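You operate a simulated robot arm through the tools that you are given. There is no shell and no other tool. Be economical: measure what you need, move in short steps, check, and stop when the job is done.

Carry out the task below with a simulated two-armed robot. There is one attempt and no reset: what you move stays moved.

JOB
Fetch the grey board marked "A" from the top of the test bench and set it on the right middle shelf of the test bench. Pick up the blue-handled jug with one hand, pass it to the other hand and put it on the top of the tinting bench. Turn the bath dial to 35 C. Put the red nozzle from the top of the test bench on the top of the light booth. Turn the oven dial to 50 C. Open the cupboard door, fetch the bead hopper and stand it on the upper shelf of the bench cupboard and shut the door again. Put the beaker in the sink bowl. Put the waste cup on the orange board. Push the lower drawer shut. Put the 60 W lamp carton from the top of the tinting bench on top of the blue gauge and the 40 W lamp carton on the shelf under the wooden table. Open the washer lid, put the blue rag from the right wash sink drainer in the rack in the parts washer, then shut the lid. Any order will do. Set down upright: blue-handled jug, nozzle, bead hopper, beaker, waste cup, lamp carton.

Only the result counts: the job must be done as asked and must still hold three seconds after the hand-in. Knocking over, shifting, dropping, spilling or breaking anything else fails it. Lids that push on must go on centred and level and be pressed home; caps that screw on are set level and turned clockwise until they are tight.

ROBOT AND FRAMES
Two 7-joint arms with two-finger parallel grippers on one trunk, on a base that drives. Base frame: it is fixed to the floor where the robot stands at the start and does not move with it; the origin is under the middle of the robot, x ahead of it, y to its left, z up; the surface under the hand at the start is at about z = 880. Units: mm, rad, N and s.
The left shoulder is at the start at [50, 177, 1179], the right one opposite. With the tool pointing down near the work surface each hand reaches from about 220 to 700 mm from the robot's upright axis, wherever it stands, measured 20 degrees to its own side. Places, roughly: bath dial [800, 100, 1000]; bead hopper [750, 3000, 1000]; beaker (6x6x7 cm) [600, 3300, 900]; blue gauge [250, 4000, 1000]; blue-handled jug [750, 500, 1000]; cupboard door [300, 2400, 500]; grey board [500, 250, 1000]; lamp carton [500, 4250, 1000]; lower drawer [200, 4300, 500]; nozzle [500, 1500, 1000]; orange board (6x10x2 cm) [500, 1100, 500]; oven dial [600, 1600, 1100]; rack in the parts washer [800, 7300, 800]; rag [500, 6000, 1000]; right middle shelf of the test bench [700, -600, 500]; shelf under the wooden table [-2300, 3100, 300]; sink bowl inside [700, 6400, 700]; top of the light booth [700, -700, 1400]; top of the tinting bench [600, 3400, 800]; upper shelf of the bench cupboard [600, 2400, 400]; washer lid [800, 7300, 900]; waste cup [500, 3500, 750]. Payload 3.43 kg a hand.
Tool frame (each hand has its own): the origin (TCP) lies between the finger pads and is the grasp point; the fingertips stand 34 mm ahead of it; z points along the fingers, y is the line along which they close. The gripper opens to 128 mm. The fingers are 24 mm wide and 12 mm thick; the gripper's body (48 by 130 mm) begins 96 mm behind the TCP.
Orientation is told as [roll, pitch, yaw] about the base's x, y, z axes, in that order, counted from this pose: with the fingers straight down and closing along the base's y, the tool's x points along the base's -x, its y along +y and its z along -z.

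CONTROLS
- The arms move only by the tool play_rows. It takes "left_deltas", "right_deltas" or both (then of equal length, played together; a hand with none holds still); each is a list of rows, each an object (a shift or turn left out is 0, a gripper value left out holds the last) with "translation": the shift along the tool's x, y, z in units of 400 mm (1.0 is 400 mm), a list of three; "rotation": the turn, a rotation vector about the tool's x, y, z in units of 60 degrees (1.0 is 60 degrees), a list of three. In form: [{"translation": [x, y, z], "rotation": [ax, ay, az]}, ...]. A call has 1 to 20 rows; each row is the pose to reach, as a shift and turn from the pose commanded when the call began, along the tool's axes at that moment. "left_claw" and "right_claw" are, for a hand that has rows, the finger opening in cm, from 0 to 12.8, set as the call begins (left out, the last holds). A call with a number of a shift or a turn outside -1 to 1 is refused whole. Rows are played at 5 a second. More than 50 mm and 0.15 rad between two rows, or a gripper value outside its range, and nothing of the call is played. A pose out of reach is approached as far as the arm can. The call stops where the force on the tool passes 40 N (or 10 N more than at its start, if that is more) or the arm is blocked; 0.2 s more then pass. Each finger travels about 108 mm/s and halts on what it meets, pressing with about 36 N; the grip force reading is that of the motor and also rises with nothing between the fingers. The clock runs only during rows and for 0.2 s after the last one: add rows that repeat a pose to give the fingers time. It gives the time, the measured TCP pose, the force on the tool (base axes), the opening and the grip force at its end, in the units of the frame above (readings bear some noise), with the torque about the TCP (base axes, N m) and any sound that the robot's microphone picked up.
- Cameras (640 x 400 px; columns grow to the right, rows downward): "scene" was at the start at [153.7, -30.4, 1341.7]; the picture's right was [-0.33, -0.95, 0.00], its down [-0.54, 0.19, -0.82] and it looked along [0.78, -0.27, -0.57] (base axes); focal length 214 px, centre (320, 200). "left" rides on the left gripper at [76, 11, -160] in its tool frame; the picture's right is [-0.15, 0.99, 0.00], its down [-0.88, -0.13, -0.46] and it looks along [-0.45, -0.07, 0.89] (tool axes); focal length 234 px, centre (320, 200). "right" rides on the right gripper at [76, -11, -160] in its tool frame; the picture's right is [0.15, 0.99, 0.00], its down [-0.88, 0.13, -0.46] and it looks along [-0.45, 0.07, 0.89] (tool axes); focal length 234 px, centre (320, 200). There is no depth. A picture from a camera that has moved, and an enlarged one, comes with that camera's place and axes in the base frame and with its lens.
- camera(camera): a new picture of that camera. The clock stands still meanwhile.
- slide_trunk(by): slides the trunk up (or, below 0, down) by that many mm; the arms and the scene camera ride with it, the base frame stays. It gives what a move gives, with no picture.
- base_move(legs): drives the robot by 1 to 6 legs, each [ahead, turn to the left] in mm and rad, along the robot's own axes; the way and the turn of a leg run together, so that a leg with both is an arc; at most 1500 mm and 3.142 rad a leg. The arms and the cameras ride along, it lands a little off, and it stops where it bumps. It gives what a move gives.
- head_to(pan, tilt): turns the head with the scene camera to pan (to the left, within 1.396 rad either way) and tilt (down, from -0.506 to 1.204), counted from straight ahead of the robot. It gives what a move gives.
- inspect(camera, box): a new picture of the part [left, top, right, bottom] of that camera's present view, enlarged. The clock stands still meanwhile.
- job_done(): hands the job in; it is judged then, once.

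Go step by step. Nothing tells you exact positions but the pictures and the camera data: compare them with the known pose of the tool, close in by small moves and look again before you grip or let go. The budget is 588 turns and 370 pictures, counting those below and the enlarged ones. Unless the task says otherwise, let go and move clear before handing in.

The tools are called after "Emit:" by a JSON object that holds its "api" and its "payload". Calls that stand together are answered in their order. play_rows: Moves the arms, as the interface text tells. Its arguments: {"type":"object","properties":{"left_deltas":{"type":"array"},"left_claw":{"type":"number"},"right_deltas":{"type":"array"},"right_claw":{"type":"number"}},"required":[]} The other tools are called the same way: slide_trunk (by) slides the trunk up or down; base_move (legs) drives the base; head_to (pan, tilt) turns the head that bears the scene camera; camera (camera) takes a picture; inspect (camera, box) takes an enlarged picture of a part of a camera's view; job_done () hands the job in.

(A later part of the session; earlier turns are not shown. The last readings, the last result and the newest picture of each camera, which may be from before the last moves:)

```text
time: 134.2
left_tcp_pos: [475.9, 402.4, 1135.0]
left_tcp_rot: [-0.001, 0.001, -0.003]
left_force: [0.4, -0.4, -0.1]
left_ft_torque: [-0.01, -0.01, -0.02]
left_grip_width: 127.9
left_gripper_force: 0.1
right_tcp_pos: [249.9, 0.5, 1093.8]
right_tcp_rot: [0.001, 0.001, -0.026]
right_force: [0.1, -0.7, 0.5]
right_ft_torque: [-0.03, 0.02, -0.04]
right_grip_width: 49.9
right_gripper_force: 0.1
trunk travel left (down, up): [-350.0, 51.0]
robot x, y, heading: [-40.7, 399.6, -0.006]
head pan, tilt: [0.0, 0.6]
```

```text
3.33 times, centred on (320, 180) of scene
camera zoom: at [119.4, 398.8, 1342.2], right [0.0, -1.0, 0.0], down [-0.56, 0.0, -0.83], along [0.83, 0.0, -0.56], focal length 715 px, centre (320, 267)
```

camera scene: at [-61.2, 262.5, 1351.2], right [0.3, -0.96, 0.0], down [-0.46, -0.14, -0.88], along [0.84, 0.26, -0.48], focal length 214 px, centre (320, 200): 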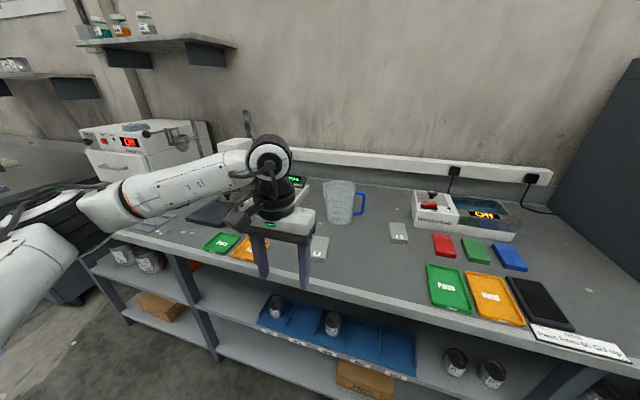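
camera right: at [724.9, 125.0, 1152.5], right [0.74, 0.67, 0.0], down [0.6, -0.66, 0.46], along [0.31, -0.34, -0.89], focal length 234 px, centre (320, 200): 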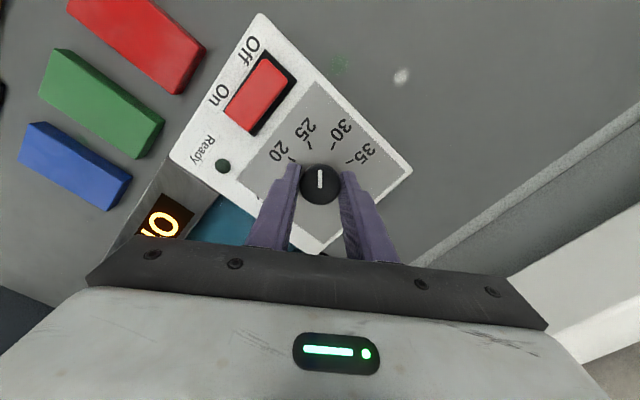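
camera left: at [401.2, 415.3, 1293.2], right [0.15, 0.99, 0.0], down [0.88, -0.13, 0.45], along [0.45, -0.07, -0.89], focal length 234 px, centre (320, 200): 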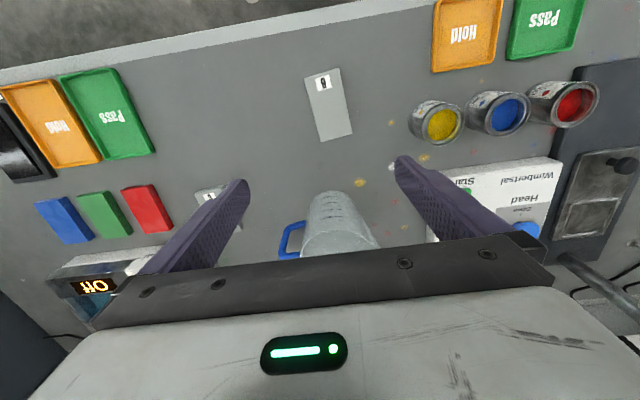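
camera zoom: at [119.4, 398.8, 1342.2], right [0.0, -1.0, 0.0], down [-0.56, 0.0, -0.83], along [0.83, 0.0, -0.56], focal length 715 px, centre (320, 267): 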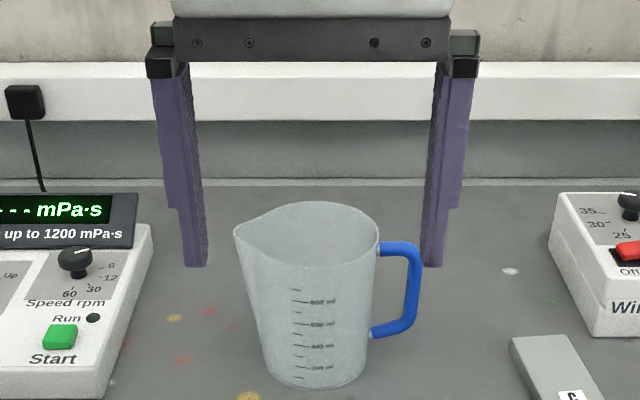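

I now know the jug well: body centre ≈ (645, 402), handle bar ≈ (632, 319, z 935–1010). I park the left hand aside and bring the right hand, tilted 60° forward, in front of the handle.

Emit:
{"api": "play_rows", "payload": {"left_deltas": [{"translation": [0.05, 0.11, 0]}, {"translation": [0.1, 0.22, 0]}, {"translation": [0.15, 0.33, 0]}, {"translation": [0.2, 0.44, 0]}, {"translation": [0.2, 0.5, 0]}, {"translation": [0.2, 0.5, 0]}]}}

Emit:
{"api": "play_rows", "payload": {"right_deltas": [{"translation": [-0.05, 0.1, 0], "rotation": [0, -0.12, 0]}, {"translation": [-0.1, 0.2, 0], "rotation": [0, -0.24, 0]}, {"translation": [-0.15, 0.3, 0], "rotation": [0, -0.36, 0]}, {"translation": [-0.2, 0.4, 0], "rotation": [0, -0.48, 0]}, {"translation": [-0.25, 0.5, 0], "rotation": [0, -0.6, 0]}, {"translation": [-0.3, 0.6, 0], "rotation": [0, -0.72, 0]}, {"translation": [-0.35, 0.7, 0], "rotation": [0, -0.84, 0]}, {"translation": [-0.4, 0.79, 0], "rotation": [0, -0.95, 0]}, {"translation": [-0.5, 0.8, 0], "rotation": [0, -1.0, 0]}, {"translation": [-0.5, 0.8, 0], "rotation": [0, -1.0, 0]}], "right_claw": 2.7}}

Emit:
{"api": "camera", "payload": {"camera": "right"}}

Emit:
{"api": "camera", "payload": {"camera": "scene"}}

```text
time: 135.6
left_tcp_pos: [399.2, 603.8, 1134.9]
left_tcp_rot: [0.0, 0.004, -0.006]
left_force: [0.0, -1.0, 0.4]
left_ft_torque: [-0.01, -0.02, -0.03]
left_grip_width: 128.0
left_gripper_force: 0.1
right_tcp_pos: [250.3, 0.9, 1093.6]
right_tcp_rot: [0.0, 0.001, -0.025]
right_force: [0.4, 0.2, 0.5]
right_ft_torque: [-0.02, 0.0, -0.01]
right_grip_width: 50.0
right_gripper_force: 0.0
trunk travel left (down, up): [-350.0, 51.0]
robot x, y, heading: [-40.1, 401.0, -0.004]
head pan, tilt: [0.0, 0.6]
```

```text
time: 137.8
left_tcp_pos: [398.5, 602.5, 1135.0]
left_tcp_rot: [0.0, 0.002, -0.003]
left_force: [0.0, 0.8, -0.2]
left_ft_torque: [0.02, 0.01, -0.02]
left_grip_width: 128.2
left_gripper_force: 0.1
right_tcp_pos: [457.3, 316.2, 1092.4]
right_tcp_rot: [0.0, -1.049, -0.023]
right_force: [0.1, -1.1, -0.2]
right_ft_torque: [0.02, -0.04, 0.01]
right_grip_width: 27.0
right_gripper_force: 0.1
trunk travel left (down, up): [-350.0, 51.0]
robot x, y, heading: [-41.0, 401.4, -0.005]
head pan, tilt: [0.0, 0.6]
```

```text
322 pictures are left
camera right: at [281.7, 310.6, 1108.1], right [-0.05, 0.99, -0.13], down [0.05, 0.13, 0.99], along [1.0, 0.04, -0.05], focal length 234 px, centre (320, 200)
```

right: 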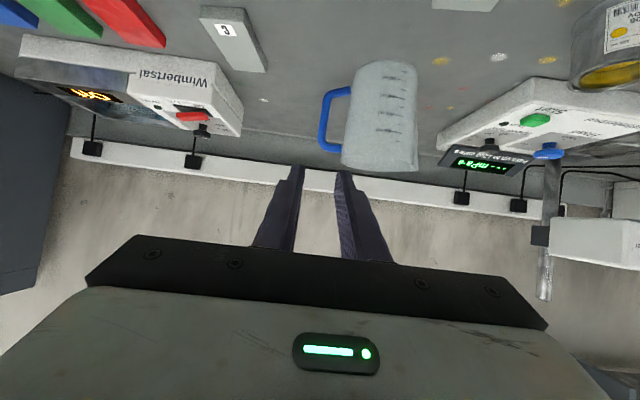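

```text
321 pictures are left
camera scene: at [119.2, 399.0, 1342.2], right [0.0, -1.0, 0.0], down [-0.56, 0.0, -0.83], along [0.83, 0.0, -0.56], focal length 214 px, centre (320, 200)
```

scene: 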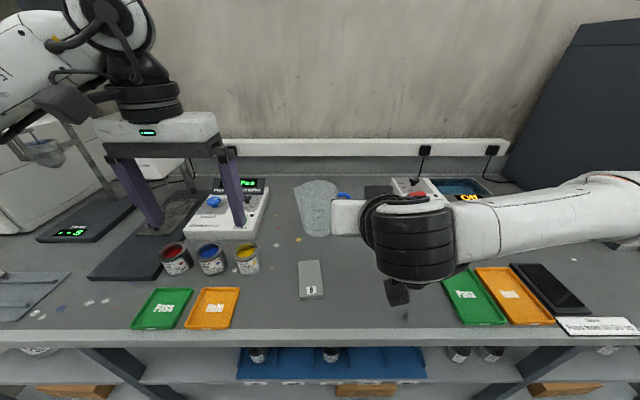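

The right camera confirms the bar at (632, 318, 972). I go to a standoff and look.

Emit:
{"api": "play_rows", "payload": {"right_deltas": [{"translation": [0.02, 0.005, 0.1]}, {"translation": [0.0415, 0.01, 0.2]}, {"translation": [0.0415, 0.01, 0.3]}, {"translation": [0.0415, 0.012, 0.38]}, {"translation": [0.0415, 0.012, 0.38]}]}}

Emit:
{"api": "camera", "payload": {"camera": "right"}}

```text
time: 139.0
left_tcp_pos: [399.1, 602.8, 1134.7]
left_tcp_rot: [0.002, 0.002, -0.003]
left_force: [0.3, -0.1, 0.0]
left_ft_torque: [0.03, 0.03, 0.01]
left_grip_width: 128.0
left_gripper_force: 0.1
right_tcp_pos: [580.9, 317.6, 1002.7]
right_tcp_rot: [0.001, -1.047, -0.023]
right_force: [0.5, -0.3, 0.1]
right_ft_torque: [0.01, 0.03, -0.01]
right_grip_width: 26.8
right_gripper_force: 0.0
trunk travel left (down, up): [-350.0, 51.0]
robot x, y, heading: [-40.6, 399.4, -0.002]
head pan, tilt: [0.0, 0.6]
```

```text
320 pictures are left
camera right: at [404.9, 311.6, 1018.7], right [-0.05, 0.99, -0.13], down [0.05, 0.13, 0.99], along [1.0, 0.04, -0.05], focal length 234 px, centre (320, 200)
```

right: 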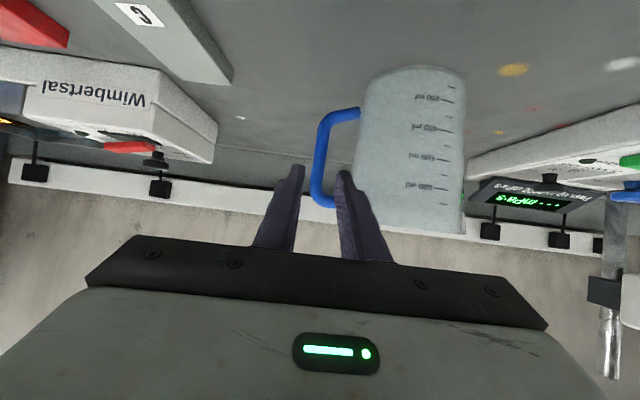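

The bar is centred between the fingers. I advance 58 mm along the tool and check.

Emit:
{"api": "play_rows", "payload": {"right_deltas": [{"translation": [0, 0.001, 0.05]}, {"translation": [0, 0.003, 0.1]}, {"translation": [0, 0.004, 0.145]}, {"translation": [0, 0.004, 0.145]}]}}

Emit:
{"api": "camera", "payload": {"camera": "right"}}

```text
time: 140.0
left_tcp_pos: [399.4, 602.6, 1134.1]
left_tcp_rot: [0.0, 0.001, -0.002]
left_force: [0.0, 0.2, 0.6]
left_ft_torque: [-0.01, 0.0, 0.02]
left_grip_width: 128.1
left_gripper_force: 0.0
right_tcp_pos: [632.3, 318.4, 973.3]
right_tcp_rot: [-0.003, -1.046, -0.024]
right_force: [0.7, -0.2, -0.6]
right_ft_torque: [0.02, 0.0, 0.0]
right_grip_width: 27.1
right_gripper_force: 0.1
trunk travel left (down, up): [-350.0, 51.0]
robot x, y, heading: [-40.7, 400.6, -0.005]
head pan, tilt: [0.0, 0.6]
```

```text
319 pictures are left
camera right: at [455.3, 312.3, 989.4], right [-0.05, 0.99, -0.13], down [0.05, 0.13, 0.99], along [1.0, 0.04, -0.05], focal length 234 px, centre (320, 200)
```

right: 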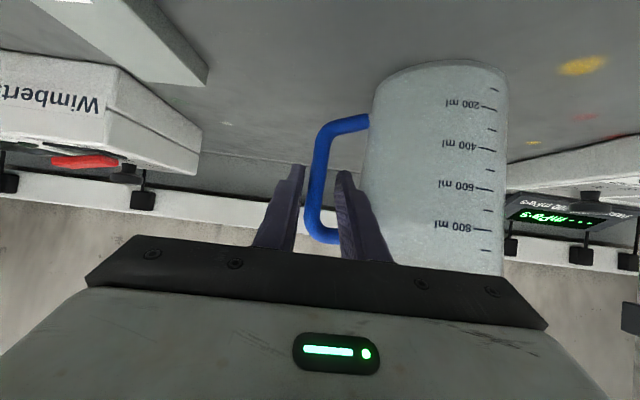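

Bar is inside the fingers. I close on it and test-lift slightly.

Emit:
{"api": "play_rows", "payload": {"right_deltas": [{}, {}, {}, {}], "right_claw": 0.5}}

Emit:
{"api": "camera", "payload": {"camera": "right"}}

```text
time: 141.0
left_tcp_pos: [397.2, 603.2, 1134.8]
left_tcp_rot: [0.001, 0.002, -0.005]
left_force: [0.3, 0.9, -0.3]
left_ft_torque: [-0.01, -0.01, 0.0]
left_grip_width: 128.0
left_gripper_force: 0.1
right_tcp_pos: [630.4, 319.0, 975.5]
right_tcp_rot: [0.001, -1.048, -0.026]
right_force: [-0.5, 2.3, 5.2]
right_ft_torque: [1.12, -0.06, 0.01]
right_grip_width: 10.3
right_gripper_force: 36.2
trunk travel left (down, up): [-350.0, 51.0]
robot x, y, heading: [-37.2, 399.0, 0.0]
head pan, tilt: [0.0, 0.6]
```

```text
318 pictures are left
camera right: at [454.9, 312.8, 990.4], right [-0.05, 0.99, -0.13], down [0.05, 0.13, 0.99], along [1.0, 0.04, -0.05], focal length 234 px, centre (320, 200)
```

right: 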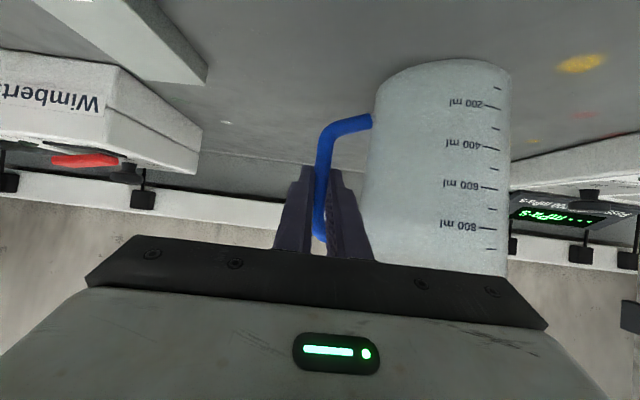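

Emit:
{"api": "play_rows", "payload": {"right_deltas": [{"translation": [-0.045, 0, -0.025]}, {"translation": [-0.087, 0, -0.05]}, {"translation": [-0.12, 0, -0.07]}, {"translation": [-0.12, 0, -0.07]}]}}

Emit:
{"api": "camera", "payload": {"camera": "right"}}

Emit:
{"api": "inspect", "payload": {"camera": "scene", "box": [200, 120, 440, 270]}}

```text
time: 142.0
left_tcp_pos: [398.8, 604.2, 1136.3]
left_tcp_rot: [0.0, 0.002, -0.002]
left_force: [0.4, -0.1, 0.9]
left_ft_torque: [0.0, -0.02, 0.0]
left_grip_width: 127.7
left_gripper_force: 0.1
right_tcp_pos: [632.3, 317.6, 1030.1]
right_tcp_rot: [-0.002, -1.046, -0.025]
right_force: [0.9, 0.7, -1.1]
right_ft_torque: [-0.08, -0.03, -0.03]
right_grip_width: 10.0
right_gripper_force: 35.9
trunk travel left (down, up): [-350.0, 51.0]
robot x, y, heading: [-38.1, 397.5, -0.001]
head pan, tilt: [0.0, 0.6]
```

```text
317 pictures are left
camera right: at [455.6, 311.7, 1045.6], right [-0.05, 0.99, -0.13], down [0.05, 0.13, 0.99], along [1.0, 0.04, -0.06], focal length 234 px, centre (320, 200)
```

right: 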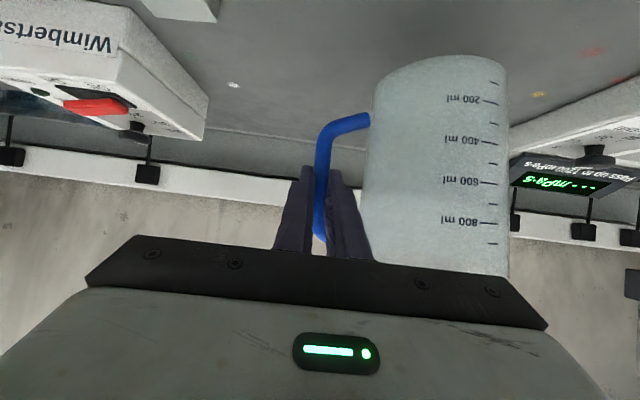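

```text
2.67 times, centred on (320, 195) of scene
camera zoom: at [119.5, 398.7, 1342.1], right [0.0, -1.0, 0.0], down [-0.57, 0.0, -0.82], along [0.82, 0.0, -0.57], focal length 572 px, centre (320, 213)
```

zoom: 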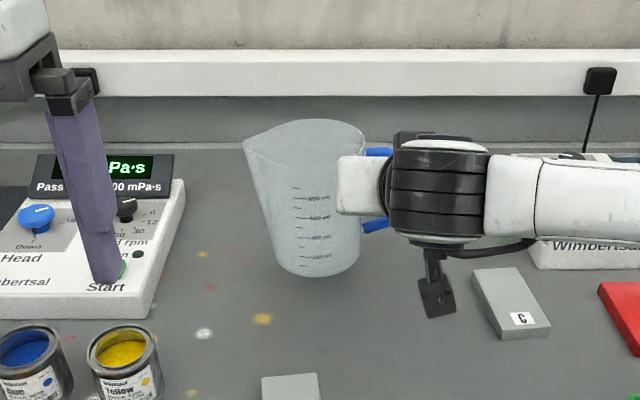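

Lifted cleanly. I bring the jug 130 mm closer so the left hand can reach over it.

Emit:
{"api": "play_rows", "payload": {"right_deltas": [{"translation": [0.04, 0, -0.07]}, {"translation": [0.08, 0, -0.14]}, {"translation": [0.12, 0, -0.21]}, {"translation": [0.1625, 0, -0.2815]}, {"translation": [0.1625, 0, -0.2815]}]}}

Emit:
{"api": "play_rows", "payload": {"left_deltas": [{"translation": [0, 0, -0.1], "rotation": [0, 0, -0.12]}, {"translation": [-0.03, 0, -0.2], "rotation": [0, 0, -0.24]}, {"translation": [-0.05, -0.03, -0.3], "rotation": [0, 0, -0.36]}, {"translation": [-0.08, -0.06, -0.35], "rotation": [0, 0, -0.48]}, {"translation": [-0.11, -0.1, -0.35], "rotation": [0, 0, -0.6]}, {"translation": [-0.15, -0.16, -0.35], "rotation": [0, 0, -0.72]}, {"translation": [-0.2, -0.23, -0.35], "rotation": [0, 0, -0.84]}, {"translation": [-0.2, -0.23, -0.35], "rotation": [0, 0, -0.95]}, {"translation": [-0.2, -0.23, -0.35], "rotation": [0, 0, -0.95]}]}}

Emit:
{"api": "camera", "payload": {"camera": "left"}}

Emit:
{"api": "camera", "payload": {"camera": "scene"}}

```text
time: 143.2
left_tcp_pos: [399.2, 603.8, 1134.5]
left_tcp_rot: [0.0, 0.002, -0.003]
left_force: [0.0, 0.3, 0.1]
left_ft_torque: [0.01, -0.01, -0.02]
left_grip_width: 128.0
left_gripper_force: 0.1
right_tcp_pos: [500.6, 320.3, 1029.3]
right_tcp_rot: [-0.001, -1.047, -0.025]
right_force: [0.2, 0.6, -1.0]
right_ft_torque: [-0.05, 0.01, -0.01]
right_grip_width: 9.6
right_gripper_force: 36.0
trunk travel left (down, up): [-350.0, 51.0]
robot x, y, heading: [-38.0, 398.9, -0.004]
head pan, tilt: [0.0, 0.6]
```

```text
time: 145.2
left_tcp_pos: [477.4, 510.5, 1275.8]
left_tcp_rot: [0.002, 0.001, 0.992]
left_force: [-0.1, -0.3, -0.4]
left_ft_torque: [0.03, -0.01, 0.01]
left_grip_width: 127.8
left_gripper_force: 0.0
right_tcp_pos: [501.1, 320.2, 1028.6]
right_tcp_rot: [-0.003, -1.048, -0.026]
right_force: [0.0, 1.1, -0.5]
right_ft_torque: [-0.08, 0.02, -0.01]
right_grip_width: 9.9
right_gripper_force: 35.7
trunk travel left (down, up): [-350.0, 51.0]
robot x, y, heading: [-38.4, 402.8, -0.01]
head pan, tilt: [0.0, 0.6]
```

```text
315 pictures are left
camera left: at [428.4, 454.4, 1433.5], right [-0.75, 0.66, 0.0], down [0.59, 0.67, 0.45], along [0.3, 0.34, -0.89], focal length 234 px, centre (320, 200)
```

left: 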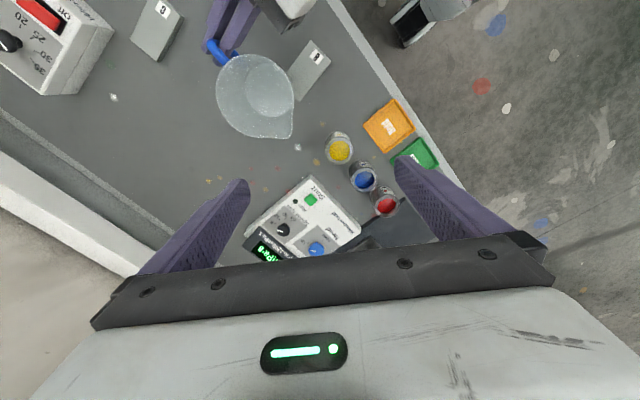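

```text
314 pictures are left
camera scene: at [119.5, 398.4, 1342.1], right [0.0, -1.0, 0.0], down [-0.57, 0.0, -0.82], along [0.82, 0.0, -0.57], focal length 214 px, centre (320, 200)
```

scene: 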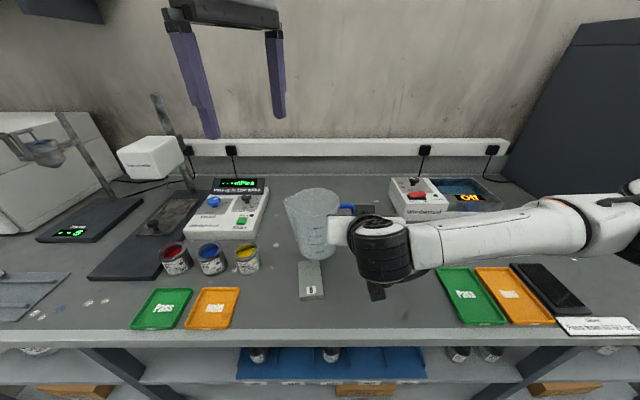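

The rim centre is at (503, 404, ~1085). I place the left hand above it, straddling, clear of handle and spout.

Emit:
{"api": "play_rows", "payload": {"left_deltas": [{"translation": [0.06, -0.06, 0.05]}, {"translation": [0.12, -0.12, 0.1]}, {"translation": [0.187, -0.2, 0.13]}, {"translation": [0.187, -0.2, 0.24]}, {"translation": [0.187, -0.2, 0.3]}, {"translation": [0.187, -0.2, 0.3]}]}}

Emit:
{"api": "camera", "payload": {"camera": "left"}}

Emit:
{"api": "camera", "payload": {"camera": "scene"}}

```text
time: 146.6
left_tcp_pos: [503.2, 405.0, 1155.2]
left_tcp_rot: [0.002, 0.0, 0.991]
left_force: [0.1, -0.4, 0.5]
left_ft_torque: [0.01, 0.01, 0.04]
left_grip_width: 128.2
left_gripper_force: 0.1
left hand out of reach, approached as far as the arm can: row 3
right_tcp_pos: [501.0, 320.3, 1028.5]
right_tcp_rot: [0.0, -1.047, -0.025]
right_force: [0.1, 0.8, -0.5]
right_ft_torque: [-0.07, 0.03, -0.01]
right_grip_width: 9.8
right_gripper_force: 36.0
trunk travel left (down, up): [-350.0, 51.0]
robot x, y, heading: [-43.6, 401.9, -0.006]
head pan, tilt: [0.0, 0.6]
```

```text
313 pictures are left
camera left: at [453.3, 349.0, 1313.6], right [-0.75, 0.66, 0.0], down [0.59, 0.67, 0.45], along [0.3, 0.34, -0.89], focal length 234 px, centre (320, 200)
```

left: 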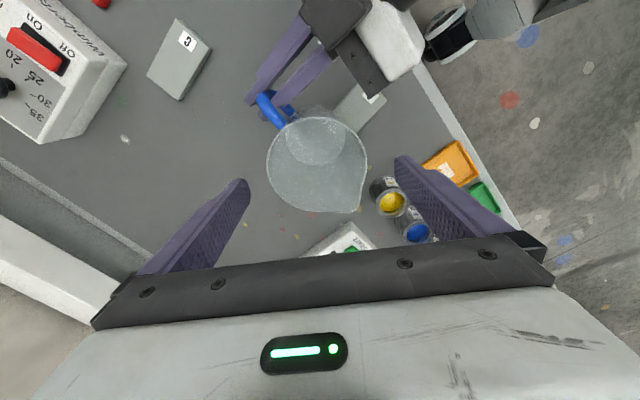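

```text
312 pictures are left
camera scene: at [119.5, 399.1, 1342.1], right [0.0, -1.0, 0.0], down [-0.56, 0.0, -0.83], along [0.83, 0.0, -0.56], focal length 214 px, centre (320, 200)
```

scene: 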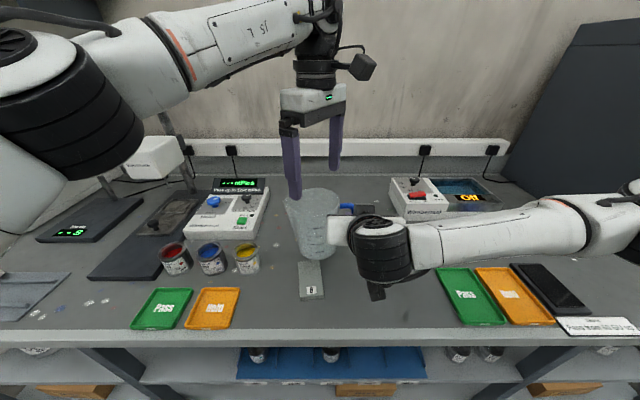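

Centred. I descend around the jug in steps.

Emit:
{"api": "play_rows", "payload": {"left_deltas": [{"translation": [0, 0, 0.08]}, {"translation": [0, 0, 0.16]}, {"translation": [0, 0, 0.16]}]}}

Emit:
{"api": "camera", "payload": {"camera": "left"}}

Emit:
{"api": "inspect", "payload": {"camera": "scene", "box": [200, 60, 440, 300]}}

```text
time: 147.4
left_tcp_pos: [503.9, 404.3, 1090.5]
left_tcp_rot: [0.001, 0.003, 0.992]
left_force: [-0.4, -0.2, 0.2]
left_ft_torque: [-0.03, 0.04, -0.01]
left_grip_width: 127.9
left_gripper_force: 0.0
right_tcp_pos: [500.2, 321.0, 1029.2]
right_tcp_rot: [0.001, -1.048, -0.023]
right_force: [-0.2, 0.4, -0.5]
right_ft_torque: [-0.09, 0.01, 0.01]
right_grip_width: 9.7
right_gripper_force: 35.6
trunk travel left (down, up): [-350.0, 51.0]
robot x, y, heading: [-36.3, 400.6, -0.005]
head pan, tilt: [0.0, 0.6]
```

```text
311 pictures are left
camera left: at [453.1, 347.6, 1249.5], right [-0.75, 0.66, 0.0], down [0.59, 0.67, 0.45], along [0.3, 0.34, -0.89], focal length 234 px, centre (320, 200)
```

left: 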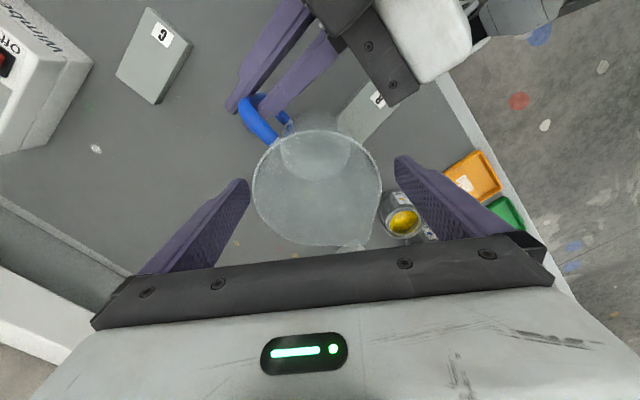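

```text
1.67 times, centred on (320, 180) of scene
camera zoom: at [119.3, 398.8, 1342.2], right [0.0, -1.0, 0.0], down [-0.56, 0.0, -0.83], along [0.83, 0.0, -0.56], focal length 358 px, centre (320, 233)
```

zoom: 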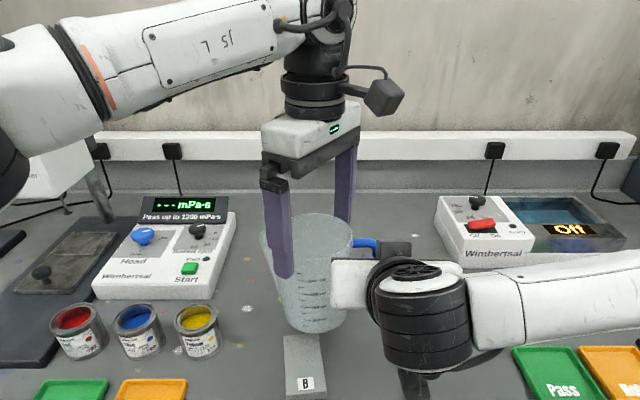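

Emit:
{"api": "play_rows", "payload": {"left_deltas": [{"translation": [0, 0, 0.07]}, {"translation": [0, 0, 0.135]}, {"translation": [0, 0, 0.135]}]}}

Emit:
{"api": "camera", "payload": {"camera": "left"}}

```text
time: 148.2
left_tcp_pos: [503.2, 404.6, 1037.2]
left_tcp_rot: [0.002, 0.003, 0.994]
left_force: [-0.1, 0.5, 0.3]
left_ft_torque: [0.0, -0.01, 0.0]
left_grip_width: 128.0
left_gripper_force: 0.1
right_tcp_pos: [501.6, 321.2, 1027.1]
right_tcp_rot: [-0.001, -1.047, -0.023]
right_force: [-1.4, 0.4, -1.5]
right_ft_torque: [-0.09, 0.01, 0.02]
right_grip_width: 9.6
right_gripper_force: 36.2
trunk travel left (down, up): [-350.0, 51.0]
robot x, y, heading: [-37.4, 401.9, -0.001]
head pan, tilt: [0.0, 0.6]
```

```text
309 pictures are left
camera left: at [453.3, 348.5, 1195.8], right [-0.75, 0.66, 0.0], down [0.59, 0.67, 0.45], along [0.3, 0.34, -0.89], focal length 234 px, centre (320, 200)
```

left: 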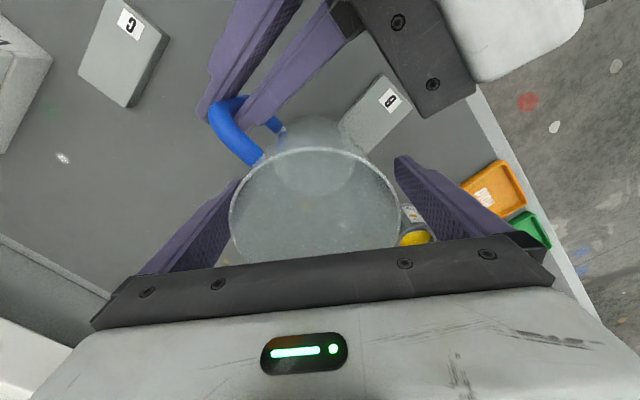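

Close the left hand on the body.

Emit:
{"api": "play_rows", "payload": {"left_deltas": [{}, {}, {}, {}], "left_claw": 7.5}}

```text
time: 149.2
left_tcp_pos: [504.5, 404.1, 1037.7]
left_tcp_rot: [0.0, 0.001, 0.991]
left_force: [3.1, -1.1, -0.7]
left_ft_torque: [0.11, -0.07, 0.26]
left_grip_width: 108.7
left_gripper_force: 35.8
right_tcp_pos: [500.1, 321.4, 1028.9]
right_tcp_rot: [-0.001, -1.046, -0.025]
right_force: [-2.8, 0.8, 1.4]
right_ft_torque: [-0.01, 0.06, 0.02]
right_grip_width: 9.5
right_gripper_force: 36.2
trunk travel left (down, up): [-350.0, 51.0]
robot x, y, heading: [-37.9, 400.7, -0.007]
head pan, tilt: [0.0, 0.6]
```

Gripped at 109 mm. The right hand opens and withdraws along its tool axis.

Emit:
{"api": "play_rows", "payload": {"right_deltas": [{}, {}, {}], "right_claw": 2.7}}

Emit:
{"api": "play_rows", "payload": {"right_deltas": [{"translation": [0, 0, -0.1]}, {"translation": [0, 0, -0.2]}, {"translation": [0.0, 0, -0.3]}, {"translation": [0.0, -0.1, -0.3]}, {"translation": [0.0, -0.2, -0.3]}, {"translation": [0.0, -0.3, -0.3]}, {"translation": [0.0, -0.3, -0.3]}]}}

Emit:
{"api": "camera", "payload": {"camera": "left"}}

Emit:
{"api": "inspect", "payload": {"camera": "scene", "box": [200, 60, 440, 300]}}

```text
time: 150.0
left_tcp_pos: [504.1, 404.9, 1036.2]
left_tcp_rot: [0.001, 0.003, 0.991]
left_force: [0.1, 0.1, -0.4]
left_ft_torque: [0.02, 0.01, 0.03]
left_grip_width: 108.7
left_gripper_force: 35.8
right_tcp_pos: [501.7, 320.8, 1029.6]
right_tcp_rot: [-0.002, -1.047, -0.024]
right_force: [-0.2, -0.7, -0.2]
right_ft_torque: [0.03, 0.02, 0.01]
right_grip_width: 26.8
right_gripper_force: 0.1
trunk travel left (down, up): [-350.0, 51.0]
robot x, y, heading: [-42.6, 404.5, -0.001]
head pan, tilt: [0.0, 0.6]
```

```text
time: 151.6
left_tcp_pos: [504.1, 405.7, 1036.8]
left_tcp_rot: [0.003, 0.001, 0.992]
left_force: [0.7, -0.3, -0.8]
left_ft_torque: [0.01, 0.01, 0.02]
left_grip_width: 108.5
left_gripper_force: 35.7
right_tcp_pos: [431.3, 215.5, 1096.5]
right_tcp_rot: [-0.005, -1.046, -0.024]
right_force: [0.2, 0.1, -0.9]
right_ft_torque: [-0.03, -0.02, -0.03]
right_grip_width: 27.1
right_gripper_force: 0.0
right hand out of reach, approached as far as the arm can: row 5, 6, 7
trunk travel left (down, up): [-350.0, 51.0]
robot x, y, heading: [-39.8, 400.4, -0.005]
head pan, tilt: [0.0, 0.6]
```

```text
308 pictures are left
camera left: at [453.7, 349.2, 1195.8], right [-0.75, 0.66, 0.0], down [0.59, 0.67, 0.45], along [0.3, 0.34, -0.89], focal length 234 px, centre (320, 200)
```

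left: 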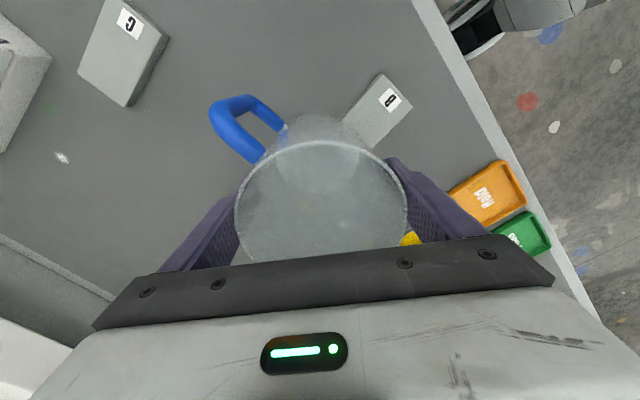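

```text
1.67 times, centred on (320, 180) of scene
camera zoom: at [119.7, 399.4, 1342.1], right [0.0, -1.0, 0.0], down [-0.57, 0.0, -0.82], along [0.82, 0.0, -0.57], focal length 358 px, centre (320, 233)
```

zoom: 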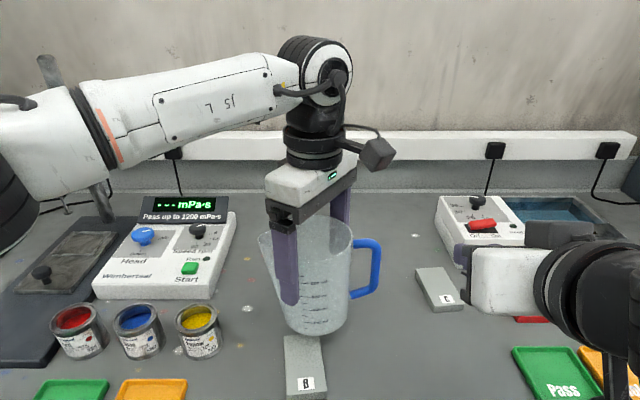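

Handover worked; the left hand alone holds the jug. I lift, back off, straighten the right hand and drive toward the tinting bench.

Emit:
{"api": "play_rows", "payload": {"left_deltas": [{"translation": [0, 0, -0.06]}, {"translation": [0, 0, -0.12]}, {"translation": [0, 0, -0.12]}]}}

Emit:
{"api": "base_move", "payload": {"legs": [[-560, 0]]}}

Emit:
{"api": "play_rows", "payload": {"right_deltas": [{"rotation": [0, 0.13, 0]}, {"rotation": [0, 0.26, 0]}, {"rotation": [0, 0.39, 0]}, {"rotation": [0, 0.52, 0]}, {"rotation": [0, 0.65, 0]}, {"rotation": [0, 0.78, 0]}, {"rotation": [0, 0.9, 0]}, {"rotation": [0, 1.0, 0]}, {"rotation": [0, 1.0, 0]}]}}

Emit:
{"api": "base_move", "payload": {"legs": [[0, 1.57], [1500, 0], [1300, 0]]}}

Emit:
{"api": "head_to", "payload": {"pan": -0.8, "tilt": 0.5}}

Emit:
{"api": "camera", "payload": {"camera": "scene"}}

```text
time: 152.4
left_tcp_pos: [503.3, 404.2, 1086.5]
left_tcp_rot: [0.002, 0.002, 0.989]
left_force: [0.5, 0.1, -1.0]
left_ft_torque: [0.01, 0.01, 0.02]
left_grip_width: 108.4
left_gripper_force: 36.2
right_tcp_pos: [432.0, 213.7, 1096.0]
right_tcp_rot: [-0.002, -1.047, -0.024]
right_force: [0.1, -0.1, 0.5]
right_ft_torque: [0.01, 0.01, 0.0]
right_grip_width: 27.1
right_gripper_force: 0.0
trunk travel left (down, up): [-350.0, 51.0]
robot x, y, heading: [-38.3, 403.7, -0.003]
head pan, tilt: [0.0, 0.6]
```

```text
time: 155.6
left_tcp_pos: [-53.9, 406.3, 1086.1]
left_tcp_rot: [0.002, 0.002, 0.991]
left_force: [-0.6, -0.2, -1.7]
left_ft_torque: [-0.03, -0.05, -0.03]
left_grip_width: 108.1
left_gripper_force: 36.2
right_tcp_pos: [-127.0, 216.1, 1096.4]
right_tcp_rot: [-0.003, -1.048, -0.026]
right_force: [0.3, 0.1, 0.4]
right_ft_torque: [0.03, 0.0, 0.03]
right_grip_width: 26.8
right_gripper_force: 0.2
trunk travel left (down, up): [-350.0, 51.0]
robot x, y, heading: [-598.4, 407.2, -0.006]
head pan, tilt: [0.0, 0.6]
```

```text
time: 157.6
left_tcp_pos: [-54.4, 407.5, 1085.0]
left_tcp_rot: [0.002, 0.003, 0.989]
left_force: [-0.6, -0.1, -1.0]
left_ft_torque: [0.01, 0.0, 0.04]
left_grip_width: 108.5
left_gripper_force: 36.0
right_tcp_pos: [-127.7, 217.2, 1097.2]
right_tcp_rot: [0.0, 0.001, -0.025]
right_force: [-0.2, 0.7, 0.0]
right_ft_torque: [-0.01, -0.01, -0.02]
right_grip_width: 26.9
right_gripper_force: 0.1
trunk travel left (down, up): [-350.0, 51.0]
robot x, y, heading: [-598.5, 403.5, -0.007]
head pan, tilt: [0.0, 0.6]
```

```text
time: 175.0
left_tcp_pos: [-648.4, 3743.9, 1086.2]
left_tcp_rot: [0.002, 0.002, 2.582]
left_force: [0.7, 0.2, -0.9]
left_ft_torque: [0.02, 0.0, 0.02]
left_grip_width: 108.0
left_gripper_force: 35.5
right_tcp_pos: [-457.7, 3675.3, 1096.3]
right_tcp_rot: [0.0, 0.001, 1.568]
right_force: [-0.7, 0.9, -0.2]
right_ft_torque: [0.01, 0.04, -0.04]
right_grip_width: 26.7
right_gripper_force: 0.1
trunk travel left (down, up): [-350.0, 51.0]
robot x, y, heading: [-631.0, 3202.9, 1.593]
head pan, tilt: [0.0, 0.6]
```

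```text
time: 176.1
left_tcp_pos: [-648.1, 3743.7, 1085.3]
left_tcp_rot: [0.002, 0.001, 2.584]
left_force: [-0.3, 0.5, -0.9]
left_ft_torque: [-0.03, 0.01, 0.02]
left_grip_width: 107.8
left_gripper_force: 36.1
right_tcp_pos: [-455.9, 3673.9, 1096.4]
right_tcp_rot: [-0.001, 0.001, 1.568]
right_force: [0.4, 0.0, 0.3]
right_ft_torque: [0.04, -0.01, -0.02]
right_grip_width: 27.1
right_gripper_force: 0.1
trunk travel left (down, up): [-350.0, 51.0]
robot x, y, heading: [-633.8, 3201.0, 1.586]
head pan, tilt: [-0.799, 0.499]
```

```text
306 pictures are left
camera scene: at [-569.6, 3333.1, 1351.2], right [0.71, -0.7, 0.0], down [-0.34, -0.34, -0.88], along [0.62, 0.62, -0.48], focal length 214 px, centre (320, 200)
```

scene: 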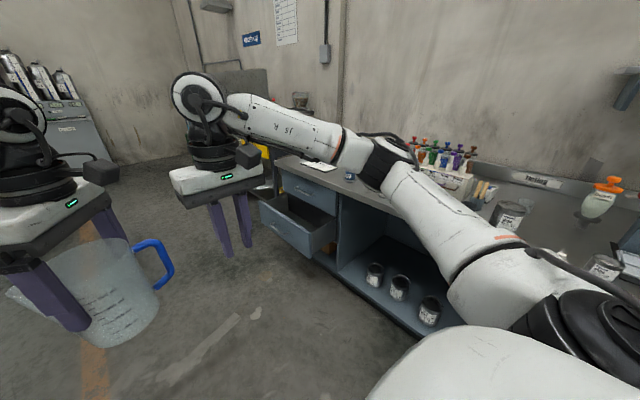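

I turn to face the tinting bench and look.

Emit:
{"api": "base_move", "payload": {"legs": [[0, -1.58]]}}

Emit:
{"api": "head_to", "payload": {"pan": 0.1, "tilt": 0.45}}

Emit:
{"api": "camera", "payload": {"camera": "scene"}}

Emit:
{"api": "head_to", "payload": {"pan": -0.7, "tilt": 0.5}}

Emit:
{"api": "camera", "payload": {"camera": "scene"}}

Emit:
{"api": "head_to", "payload": {"pan": 0.8, "tilt": 0.45}}

Emit:
{"api": "camera", "payload": {"camera": "scene"}}

```text
time: 180.3
left_tcp_pos: [-89.1, 3214.6, 1085.9]
left_tcp_rot: [0.002, 0.0, 1.009]
left_force: [-0.3, -0.1, -0.2]
left_ft_torque: [0.03, -0.03, -0.04]
left_grip_width: 107.8
left_gripper_force: 36.1
right_tcp_pos: [-160.0, 3023.3, 1096.3]
right_tcp_rot: [-0.001, 0.002, -0.005]
right_force: [-0.2, 0.2, -0.5]
right_ft_torque: [-0.01, 0.01, 0.01]
right_grip_width: 27.2
right_gripper_force: 0.0
trunk travel left (down, up): [-350.0, 51.0]
robot x, y, heading: [-629.8, 3201.0, 0.019]
head pan, tilt: [-0.799, 0.499]
```

```text
time: 181.5
left_tcp_pos: [-89.8, 3214.8, 1086.0]
left_tcp_rot: [0.003, 0.003, 1.009]
left_force: [-0.1, 0.0, -0.2]
left_ft_torque: [-0.02, 0.0, 0.0]
left_grip_width: 107.5
left_gripper_force: 36.3
right_tcp_pos: [-159.9, 3023.1, 1096.4]
right_tcp_rot: [0.001, 0.0, -0.005]
right_force: [0.4, 0.4, 0.2]
right_ft_torque: [0.01, 0.0, 0.03]
right_grip_width: 27.0
right_gripper_force: 0.0
trunk travel left (down, up): [-350.0, 51.0]
robot x, y, heading: [-631.0, 3201.7, 0.013]
head pan, tilt: [0.099, 0.45]
```

```text
305 pictures are left
camera scene: at [-471.0, 3210.0, 1355.7], right [0.11, -0.99, 0.0], down [-0.43, -0.05, -0.9], along [0.89, 0.1, -0.44], focal length 214 px, centre (320, 200)
```

scene: 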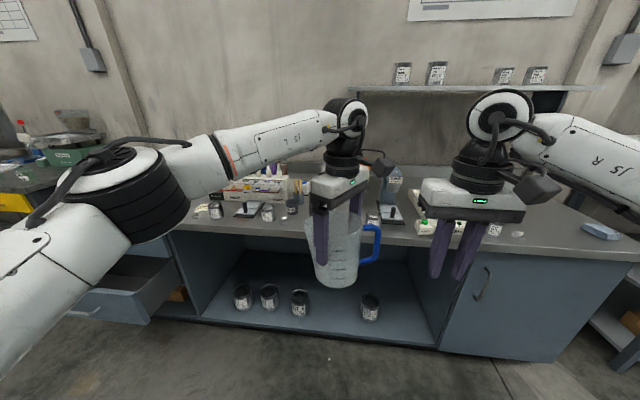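

```text
time: 182.7
left_tcp_pos: [-88.5, 3213.7, 1086.0]
left_tcp_rot: [0.003, 0.002, 1.012]
left_force: [0.0, -0.7, -0.5]
left_ft_torque: [-0.01, -0.02, 0.01]
left_grip_width: 107.3
left_gripper_force: 35.8
right_tcp_pos: [-159.2, 3022.3, 1096.7]
right_tcp_rot: [0.001, -0.001, -0.004]
right_force: [-0.4, -0.7, 0.4]
right_ft_torque: [0.0, 0.0, 0.0]
right_grip_width: 27.0
right_gripper_force: 0.0
trunk travel left (down, up): [-350.0, 51.0]
robot x, y, heading: [-631.3, 3200.3, 0.019]
head pan, tilt: [-0.7, 0.499]
```

```text
304 pictures are left
camera scene: at [-491.7, 3142.1, 1351.2], right [-0.63, -0.78, 0.0], down [-0.37, 0.3, -0.88], along [0.68, -0.55, -0.48], focal length 214 px, centre (320, 200)
```

scene: 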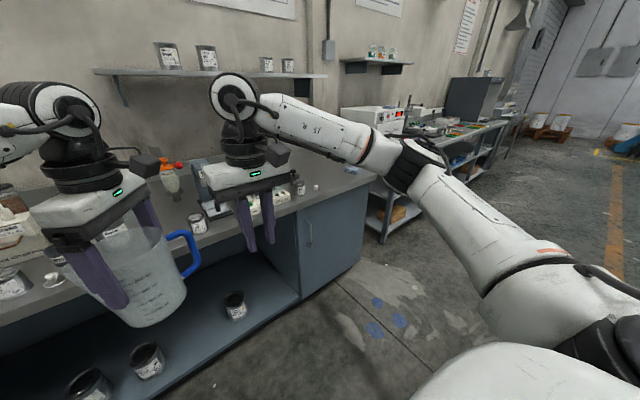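

```text
time: 184.3
left_tcp_pos: [-89.6, 3215.8, 1086.0]
left_tcp_rot: [0.002, 0.001, 1.012]
left_force: [0.0, 0.0, 0.2]
left_ft_torque: [0.01, 0.04, -0.01]
left_grip_width: 107.6
left_gripper_force: 35.8
right_tcp_pos: [-159.4, 3023.5, 1096.6]
right_tcp_rot: [0.001, 0.001, -0.006]
right_force: [0.8, -0.1, 0.4]
right_ft_torque: [0.01, -0.02, -0.03]
right_grip_width: 26.7
right_gripper_force: 0.1
trunk travel left (down, up): [-350.0, 51.0]
robot x, y, heading: [-630.7, 3202.8, 0.018]
head pan, tilt: [0.799, 0.45]
```

```text
303 pictures are left
camera scene: at [-499.2, 3266.4, 1355.7], right [0.73, -0.69, 0.0], down [-0.3, -0.32, -0.9], along [0.62, 0.66, -0.44], focal length 214 px, centre (320, 200)
```

scene: 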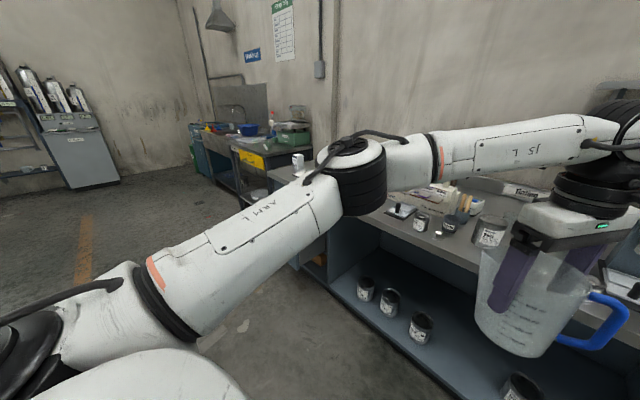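

The right end of the tinting bench (above the cupboard) looks free. I drive to y ≈ 2450 and look.

Emit:
{"api": "base_move", "payload": {"legs": [[0, -1.58], [720, 0], [0, 1.57]]}}

Emit:
{"api": "head_to", "payload": {"pan": 0.1, "tilt": 0.5}}

Emit:
{"api": "camera", "payload": {"camera": "scene"}}

```text
time: 195.9
left_tcp_pos: [-91.7, 2484.4, 1086.1]
left_tcp_rot: [0.003, 0.0, 0.991]
left_force: [-0.8, 0.4, -0.8]
left_ft_torque: [-0.01, 0.0, 0.0]
left_grip_width: 107.0
left_gripper_force: 35.8
right_tcp_pos: [-166.4, 2294.7, 1096.8]
right_tcp_rot: [-0.001, 0.0, -0.027]
right_force: [0.8, -0.7, 1.4]
right_ft_torque: [-0.01, -0.03, 0.03]
right_grip_width: 27.1
right_gripper_force: 0.1
trunk travel left (down, up): [-350.0, 51.0]
robot x, y, heading: [-635.5, 2483.1, -0.005]
head pan, tilt: [0.799, 0.45]
```

```text
time: 196.9
left_tcp_pos: [-91.5, 2485.5, 1085.7]
left_tcp_rot: [0.001, 0.003, 0.989]
left_force: [-0.1, -0.4, -0.8]
left_ft_torque: [-0.02, -0.04, 0.03]
left_grip_width: 107.1
left_gripper_force: 36.2
right_tcp_pos: [-165.6, 2294.0, 1097.6]
right_tcp_rot: [0.002, 0.0, -0.025]
right_force: [0.2, 0.4, -0.4]
right_ft_torque: [-0.01, 0.0, -0.01]
right_grip_width: 27.0
right_gripper_force: 0.0
trunk travel left (down, up): [-350.0, 51.0]
robot x, y, heading: [-632.6, 2482.4, -0.005]
head pan, tilt: [0.099, 0.499]
```

```text
302 pictures are left
camera scene: at [-474.1, 2488.3, 1351.2], right [0.1, -1.0, 0.0], down [-0.48, -0.05, -0.88], along [0.87, 0.08, -0.48], focal length 214 px, centre (320, 200)
```

scene: 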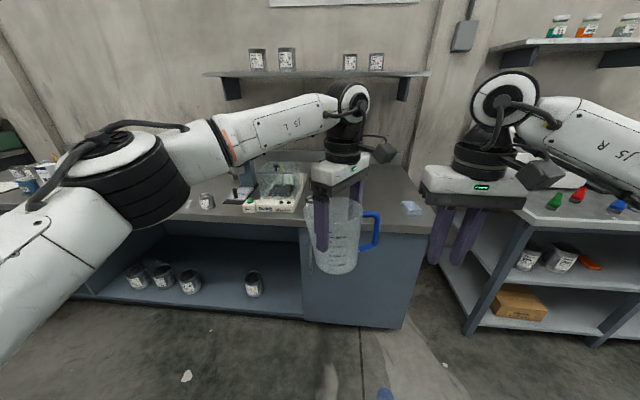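

Emit:
{"api": "base_move", "payload": {"legs": [[330, 0]]}}

Emit:
{"api": "camera", "payload": {"camera": "left"}}

Emit:
{"api": "head_to", "payload": {"pan": 0.1, "tilt": 0.7}}

Emit:
{"api": "camera", "payload": {"camera": "scene"}}

```text
time: 199.1
left_tcp_pos: [239.7, 2484.7, 1084.9]
left_tcp_rot: [0.002, 0.004, 0.993]
left_force: [0.5, 0.0, -1.7]
left_ft_torque: [-0.01, -0.01, -0.03]
left_grip_width: 106.7
left_gripper_force: 36.2
right_tcp_pos: [166.6, 2293.5, 1096.8]
right_tcp_rot: [0.001, 0.001, -0.025]
right_force: [0.7, -0.2, -0.2]
right_ft_torque: [0.03, 0.02, -0.03]
right_grip_width: 27.0
right_gripper_force: 0.0
trunk travel left (down, up): [-350.0, 51.0]
robot x, y, heading: [-305.7, 2481.4, -0.005]
head pan, tilt: [0.099, 0.499]
```

```text
301 pictures are left
camera left: at [189.4, 2427.8, 1244.3], right [-0.75, 0.66, 0.0], down [0.59, 0.67, 0.45], along [0.3, 0.34, -0.89], focal length 234 px, centre (320, 200)
```

left: 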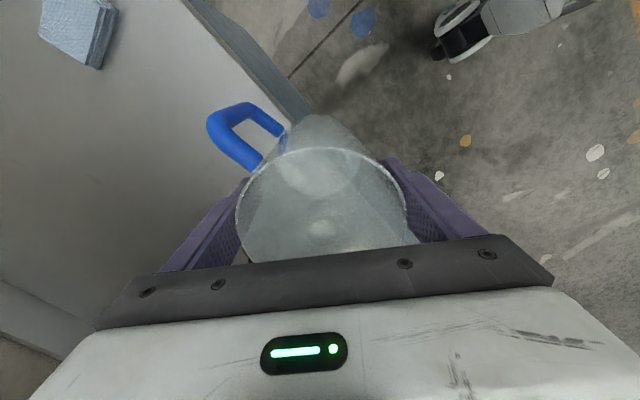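

```text
time: 199.8
left_tcp_pos: [238.4, 2485.4, 1085.6]
left_tcp_rot: [0.002, 0.001, 0.991]
left_force: [0.4, 0.7, -1.1]
left_ft_torque: [0.0, -0.02, 0.01]
left_grip_width: 106.9
left_gripper_force: 36.1
right_tcp_pos: [164.1, 2295.3, 1097.1]
right_tcp_rot: [0.0, -0.001, -0.025]
right_force: [0.0, 0.4, 0.2]
right_ft_torque: [0.05, 0.02, -0.01]
right_grip_width: 27.3
right_gripper_force: 0.0
trunk travel left (down, up): [-350.0, 51.0]
robot x, y, heading: [-305.0, 2478.1, -0.004]
head pan, tilt: [0.099, 0.7]
```

```text
300 pictures are left
camera scene: at [-149.4, 2486.5, 1333.6], right [0.1, -1.0, 0.0], down [-0.64, -0.06, -0.77], along [0.76, 0.07, -0.64], focal length 214 px, centre (320, 200)
```

scene: 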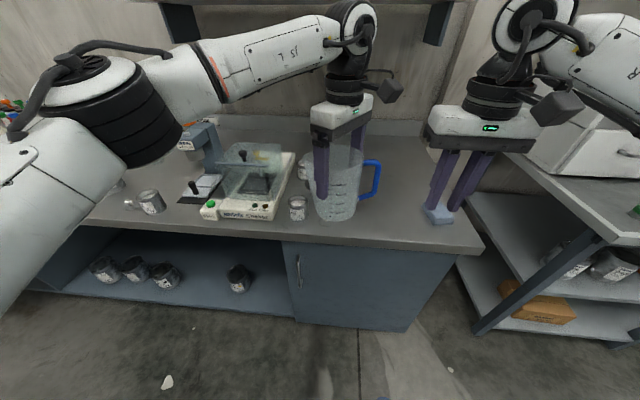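

The tinting bench top is near z ≈ 770 and free between the small tin and the blue sponge. I drive in 210 mm so the jug hangs over (450, 2470).

Emit:
{"api": "base_move", "payload": {"legs": [[210, 0]]}}

Emit:
{"api": "slide_trunk", "payload": {"by": -130}}

Emit:
{"api": "camera", "payload": {"camera": "left"}}

Emit:
{"api": "camera", "payload": {"camera": "scene"}}

```text
time: 201.5
left_tcp_pos: [449.7, 2483.6, 1086.4]
left_tcp_rot: [0.003, 0.002, 0.994]
left_force: [-0.3, 0.2, -0.1]
left_ft_torque: [0.0, 0.02, 0.01]
left_grip_width: 107.0
left_gripper_force: 36.6
right_tcp_pos: [376.2, 2293.9, 1097.6]
right_tcp_rot: [0.0, 0.0, -0.023]
right_force: [-0.6, -0.2, 0.8]
right_ft_torque: [0.0, 0.02, 0.04]
right_grip_width: 26.9
right_gripper_force: 0.0
trunk travel left (down, up): [-350.0, 51.0]
robot x, y, heading: [-93.2, 2478.9, 0.0]
head pan, tilt: [0.099, 0.7]
```

```text
time: 203.1
left_tcp_pos: [449.3, 2484.5, 956.4]
left_tcp_rot: [0.0, 0.002, 0.994]
left_force: [0.2, -0.2, -0.7]
left_ft_torque: [-0.02, -0.01, -0.03]
left_grip_width: 106.0
left_gripper_force: 36.3
right_tcp_pos: [374.9, 2294.5, 967.5]
right_tcp_rot: [0.0, 0.001, -0.022]
right_force: [-0.1, -0.1, -0.4]
right_ft_torque: [-0.01, 0.0, -0.02]
right_grip_width: 26.7
right_gripper_force: 0.1
trunk travel left (down, up): [-220.0, 181.0]
robot x, y, heading: [-98.8, 2477.4, -0.002]
head pan, tilt: [0.099, 0.7]
```

```text
299 pictures are left
camera left: at [398.6, 2428.1, 1114.2], right [-0.75, 0.66, 0.0], down [0.59, 0.67, 0.45], along [0.3, 0.34, -0.89], focal length 234 px, centre (320, 200)
```

left: 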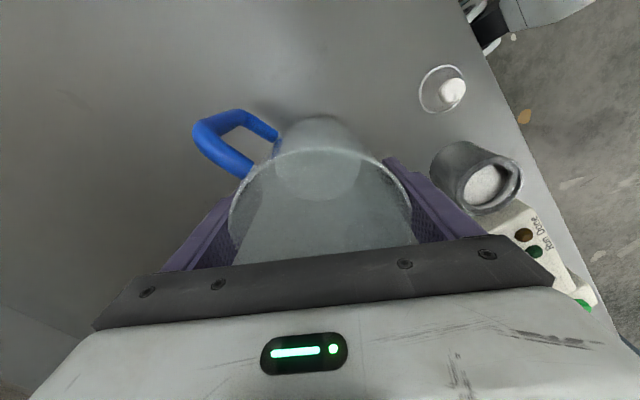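

```text
298 pictures are left
camera scene: at [60.2, 2486.2, 1203.5], right [0.1, -1.0, 0.0], down [-0.64, -0.06, -0.76], along [0.76, 0.07, -0.64], focal length 214 px, centre (320, 200)
```

scene: 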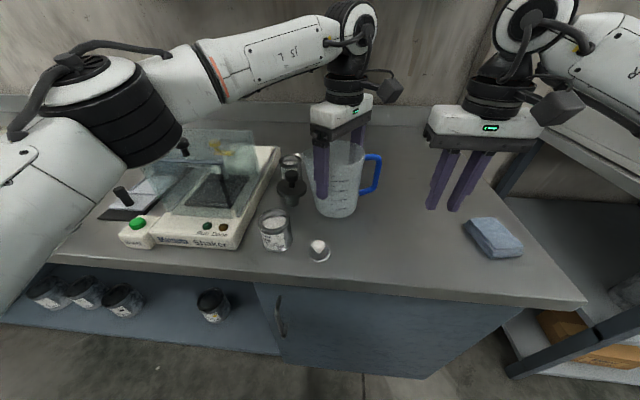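

Emit:
{"api": "slide_trunk", "payload": {"by": -60}}

Emit:
{"api": "inspect", "payload": {"camera": "scene", "box": [230, 100, 470, 270]}}

```text
time: 203.6
left_tcp_pos: [448.7, 2483.3, 944.4]
left_tcp_rot: [-0.014, 0.002, 0.991]
left_force: [-3.8, -0.3, 11.1]
left_ft_torque: [0.38, 0.68, 0.09]
left_grip_width: 105.9
left_gripper_force: 35.6
right_tcp_pos: [374.5, 2295.1, 945.4]
right_tcp_rot: [-0.002, 0.0, -0.023]
right_force: [-0.1, -0.4, 0.4]
right_ft_torque: [0.02, 0.04, 0.0]
right_grip_width: 26.8
right_gripper_force: 0.0
trunk travel left (down, up): [-199.0, 202.0]
robot x, y, heading: [-93.3, 2481.5, 0.001]
head pan, tilt: [0.099, 0.7]
stopped: the force on the tool passed its limit at 55 N (the readings are from after the stop); the commanded pose is now the measured one
```

```text
2.35 times, centred on (350, 185) of scene
camera zoom: at [59.5, 2486.2, 1181.9], right [0.1, -1.0, 0.0], down [-0.64, -0.06, -0.77], along [0.76, 0.07, -0.64], focal length 505 px, centre (249, 235)
```

zoom: 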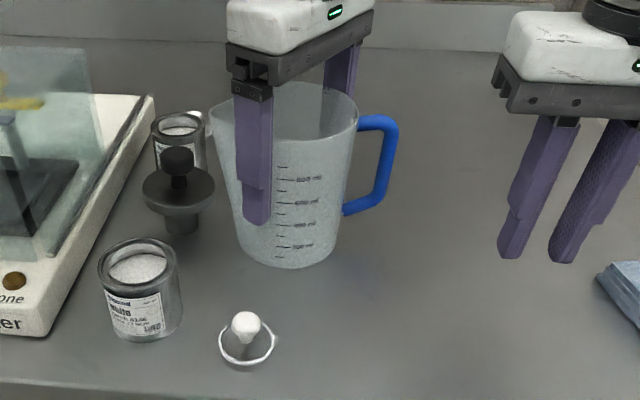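

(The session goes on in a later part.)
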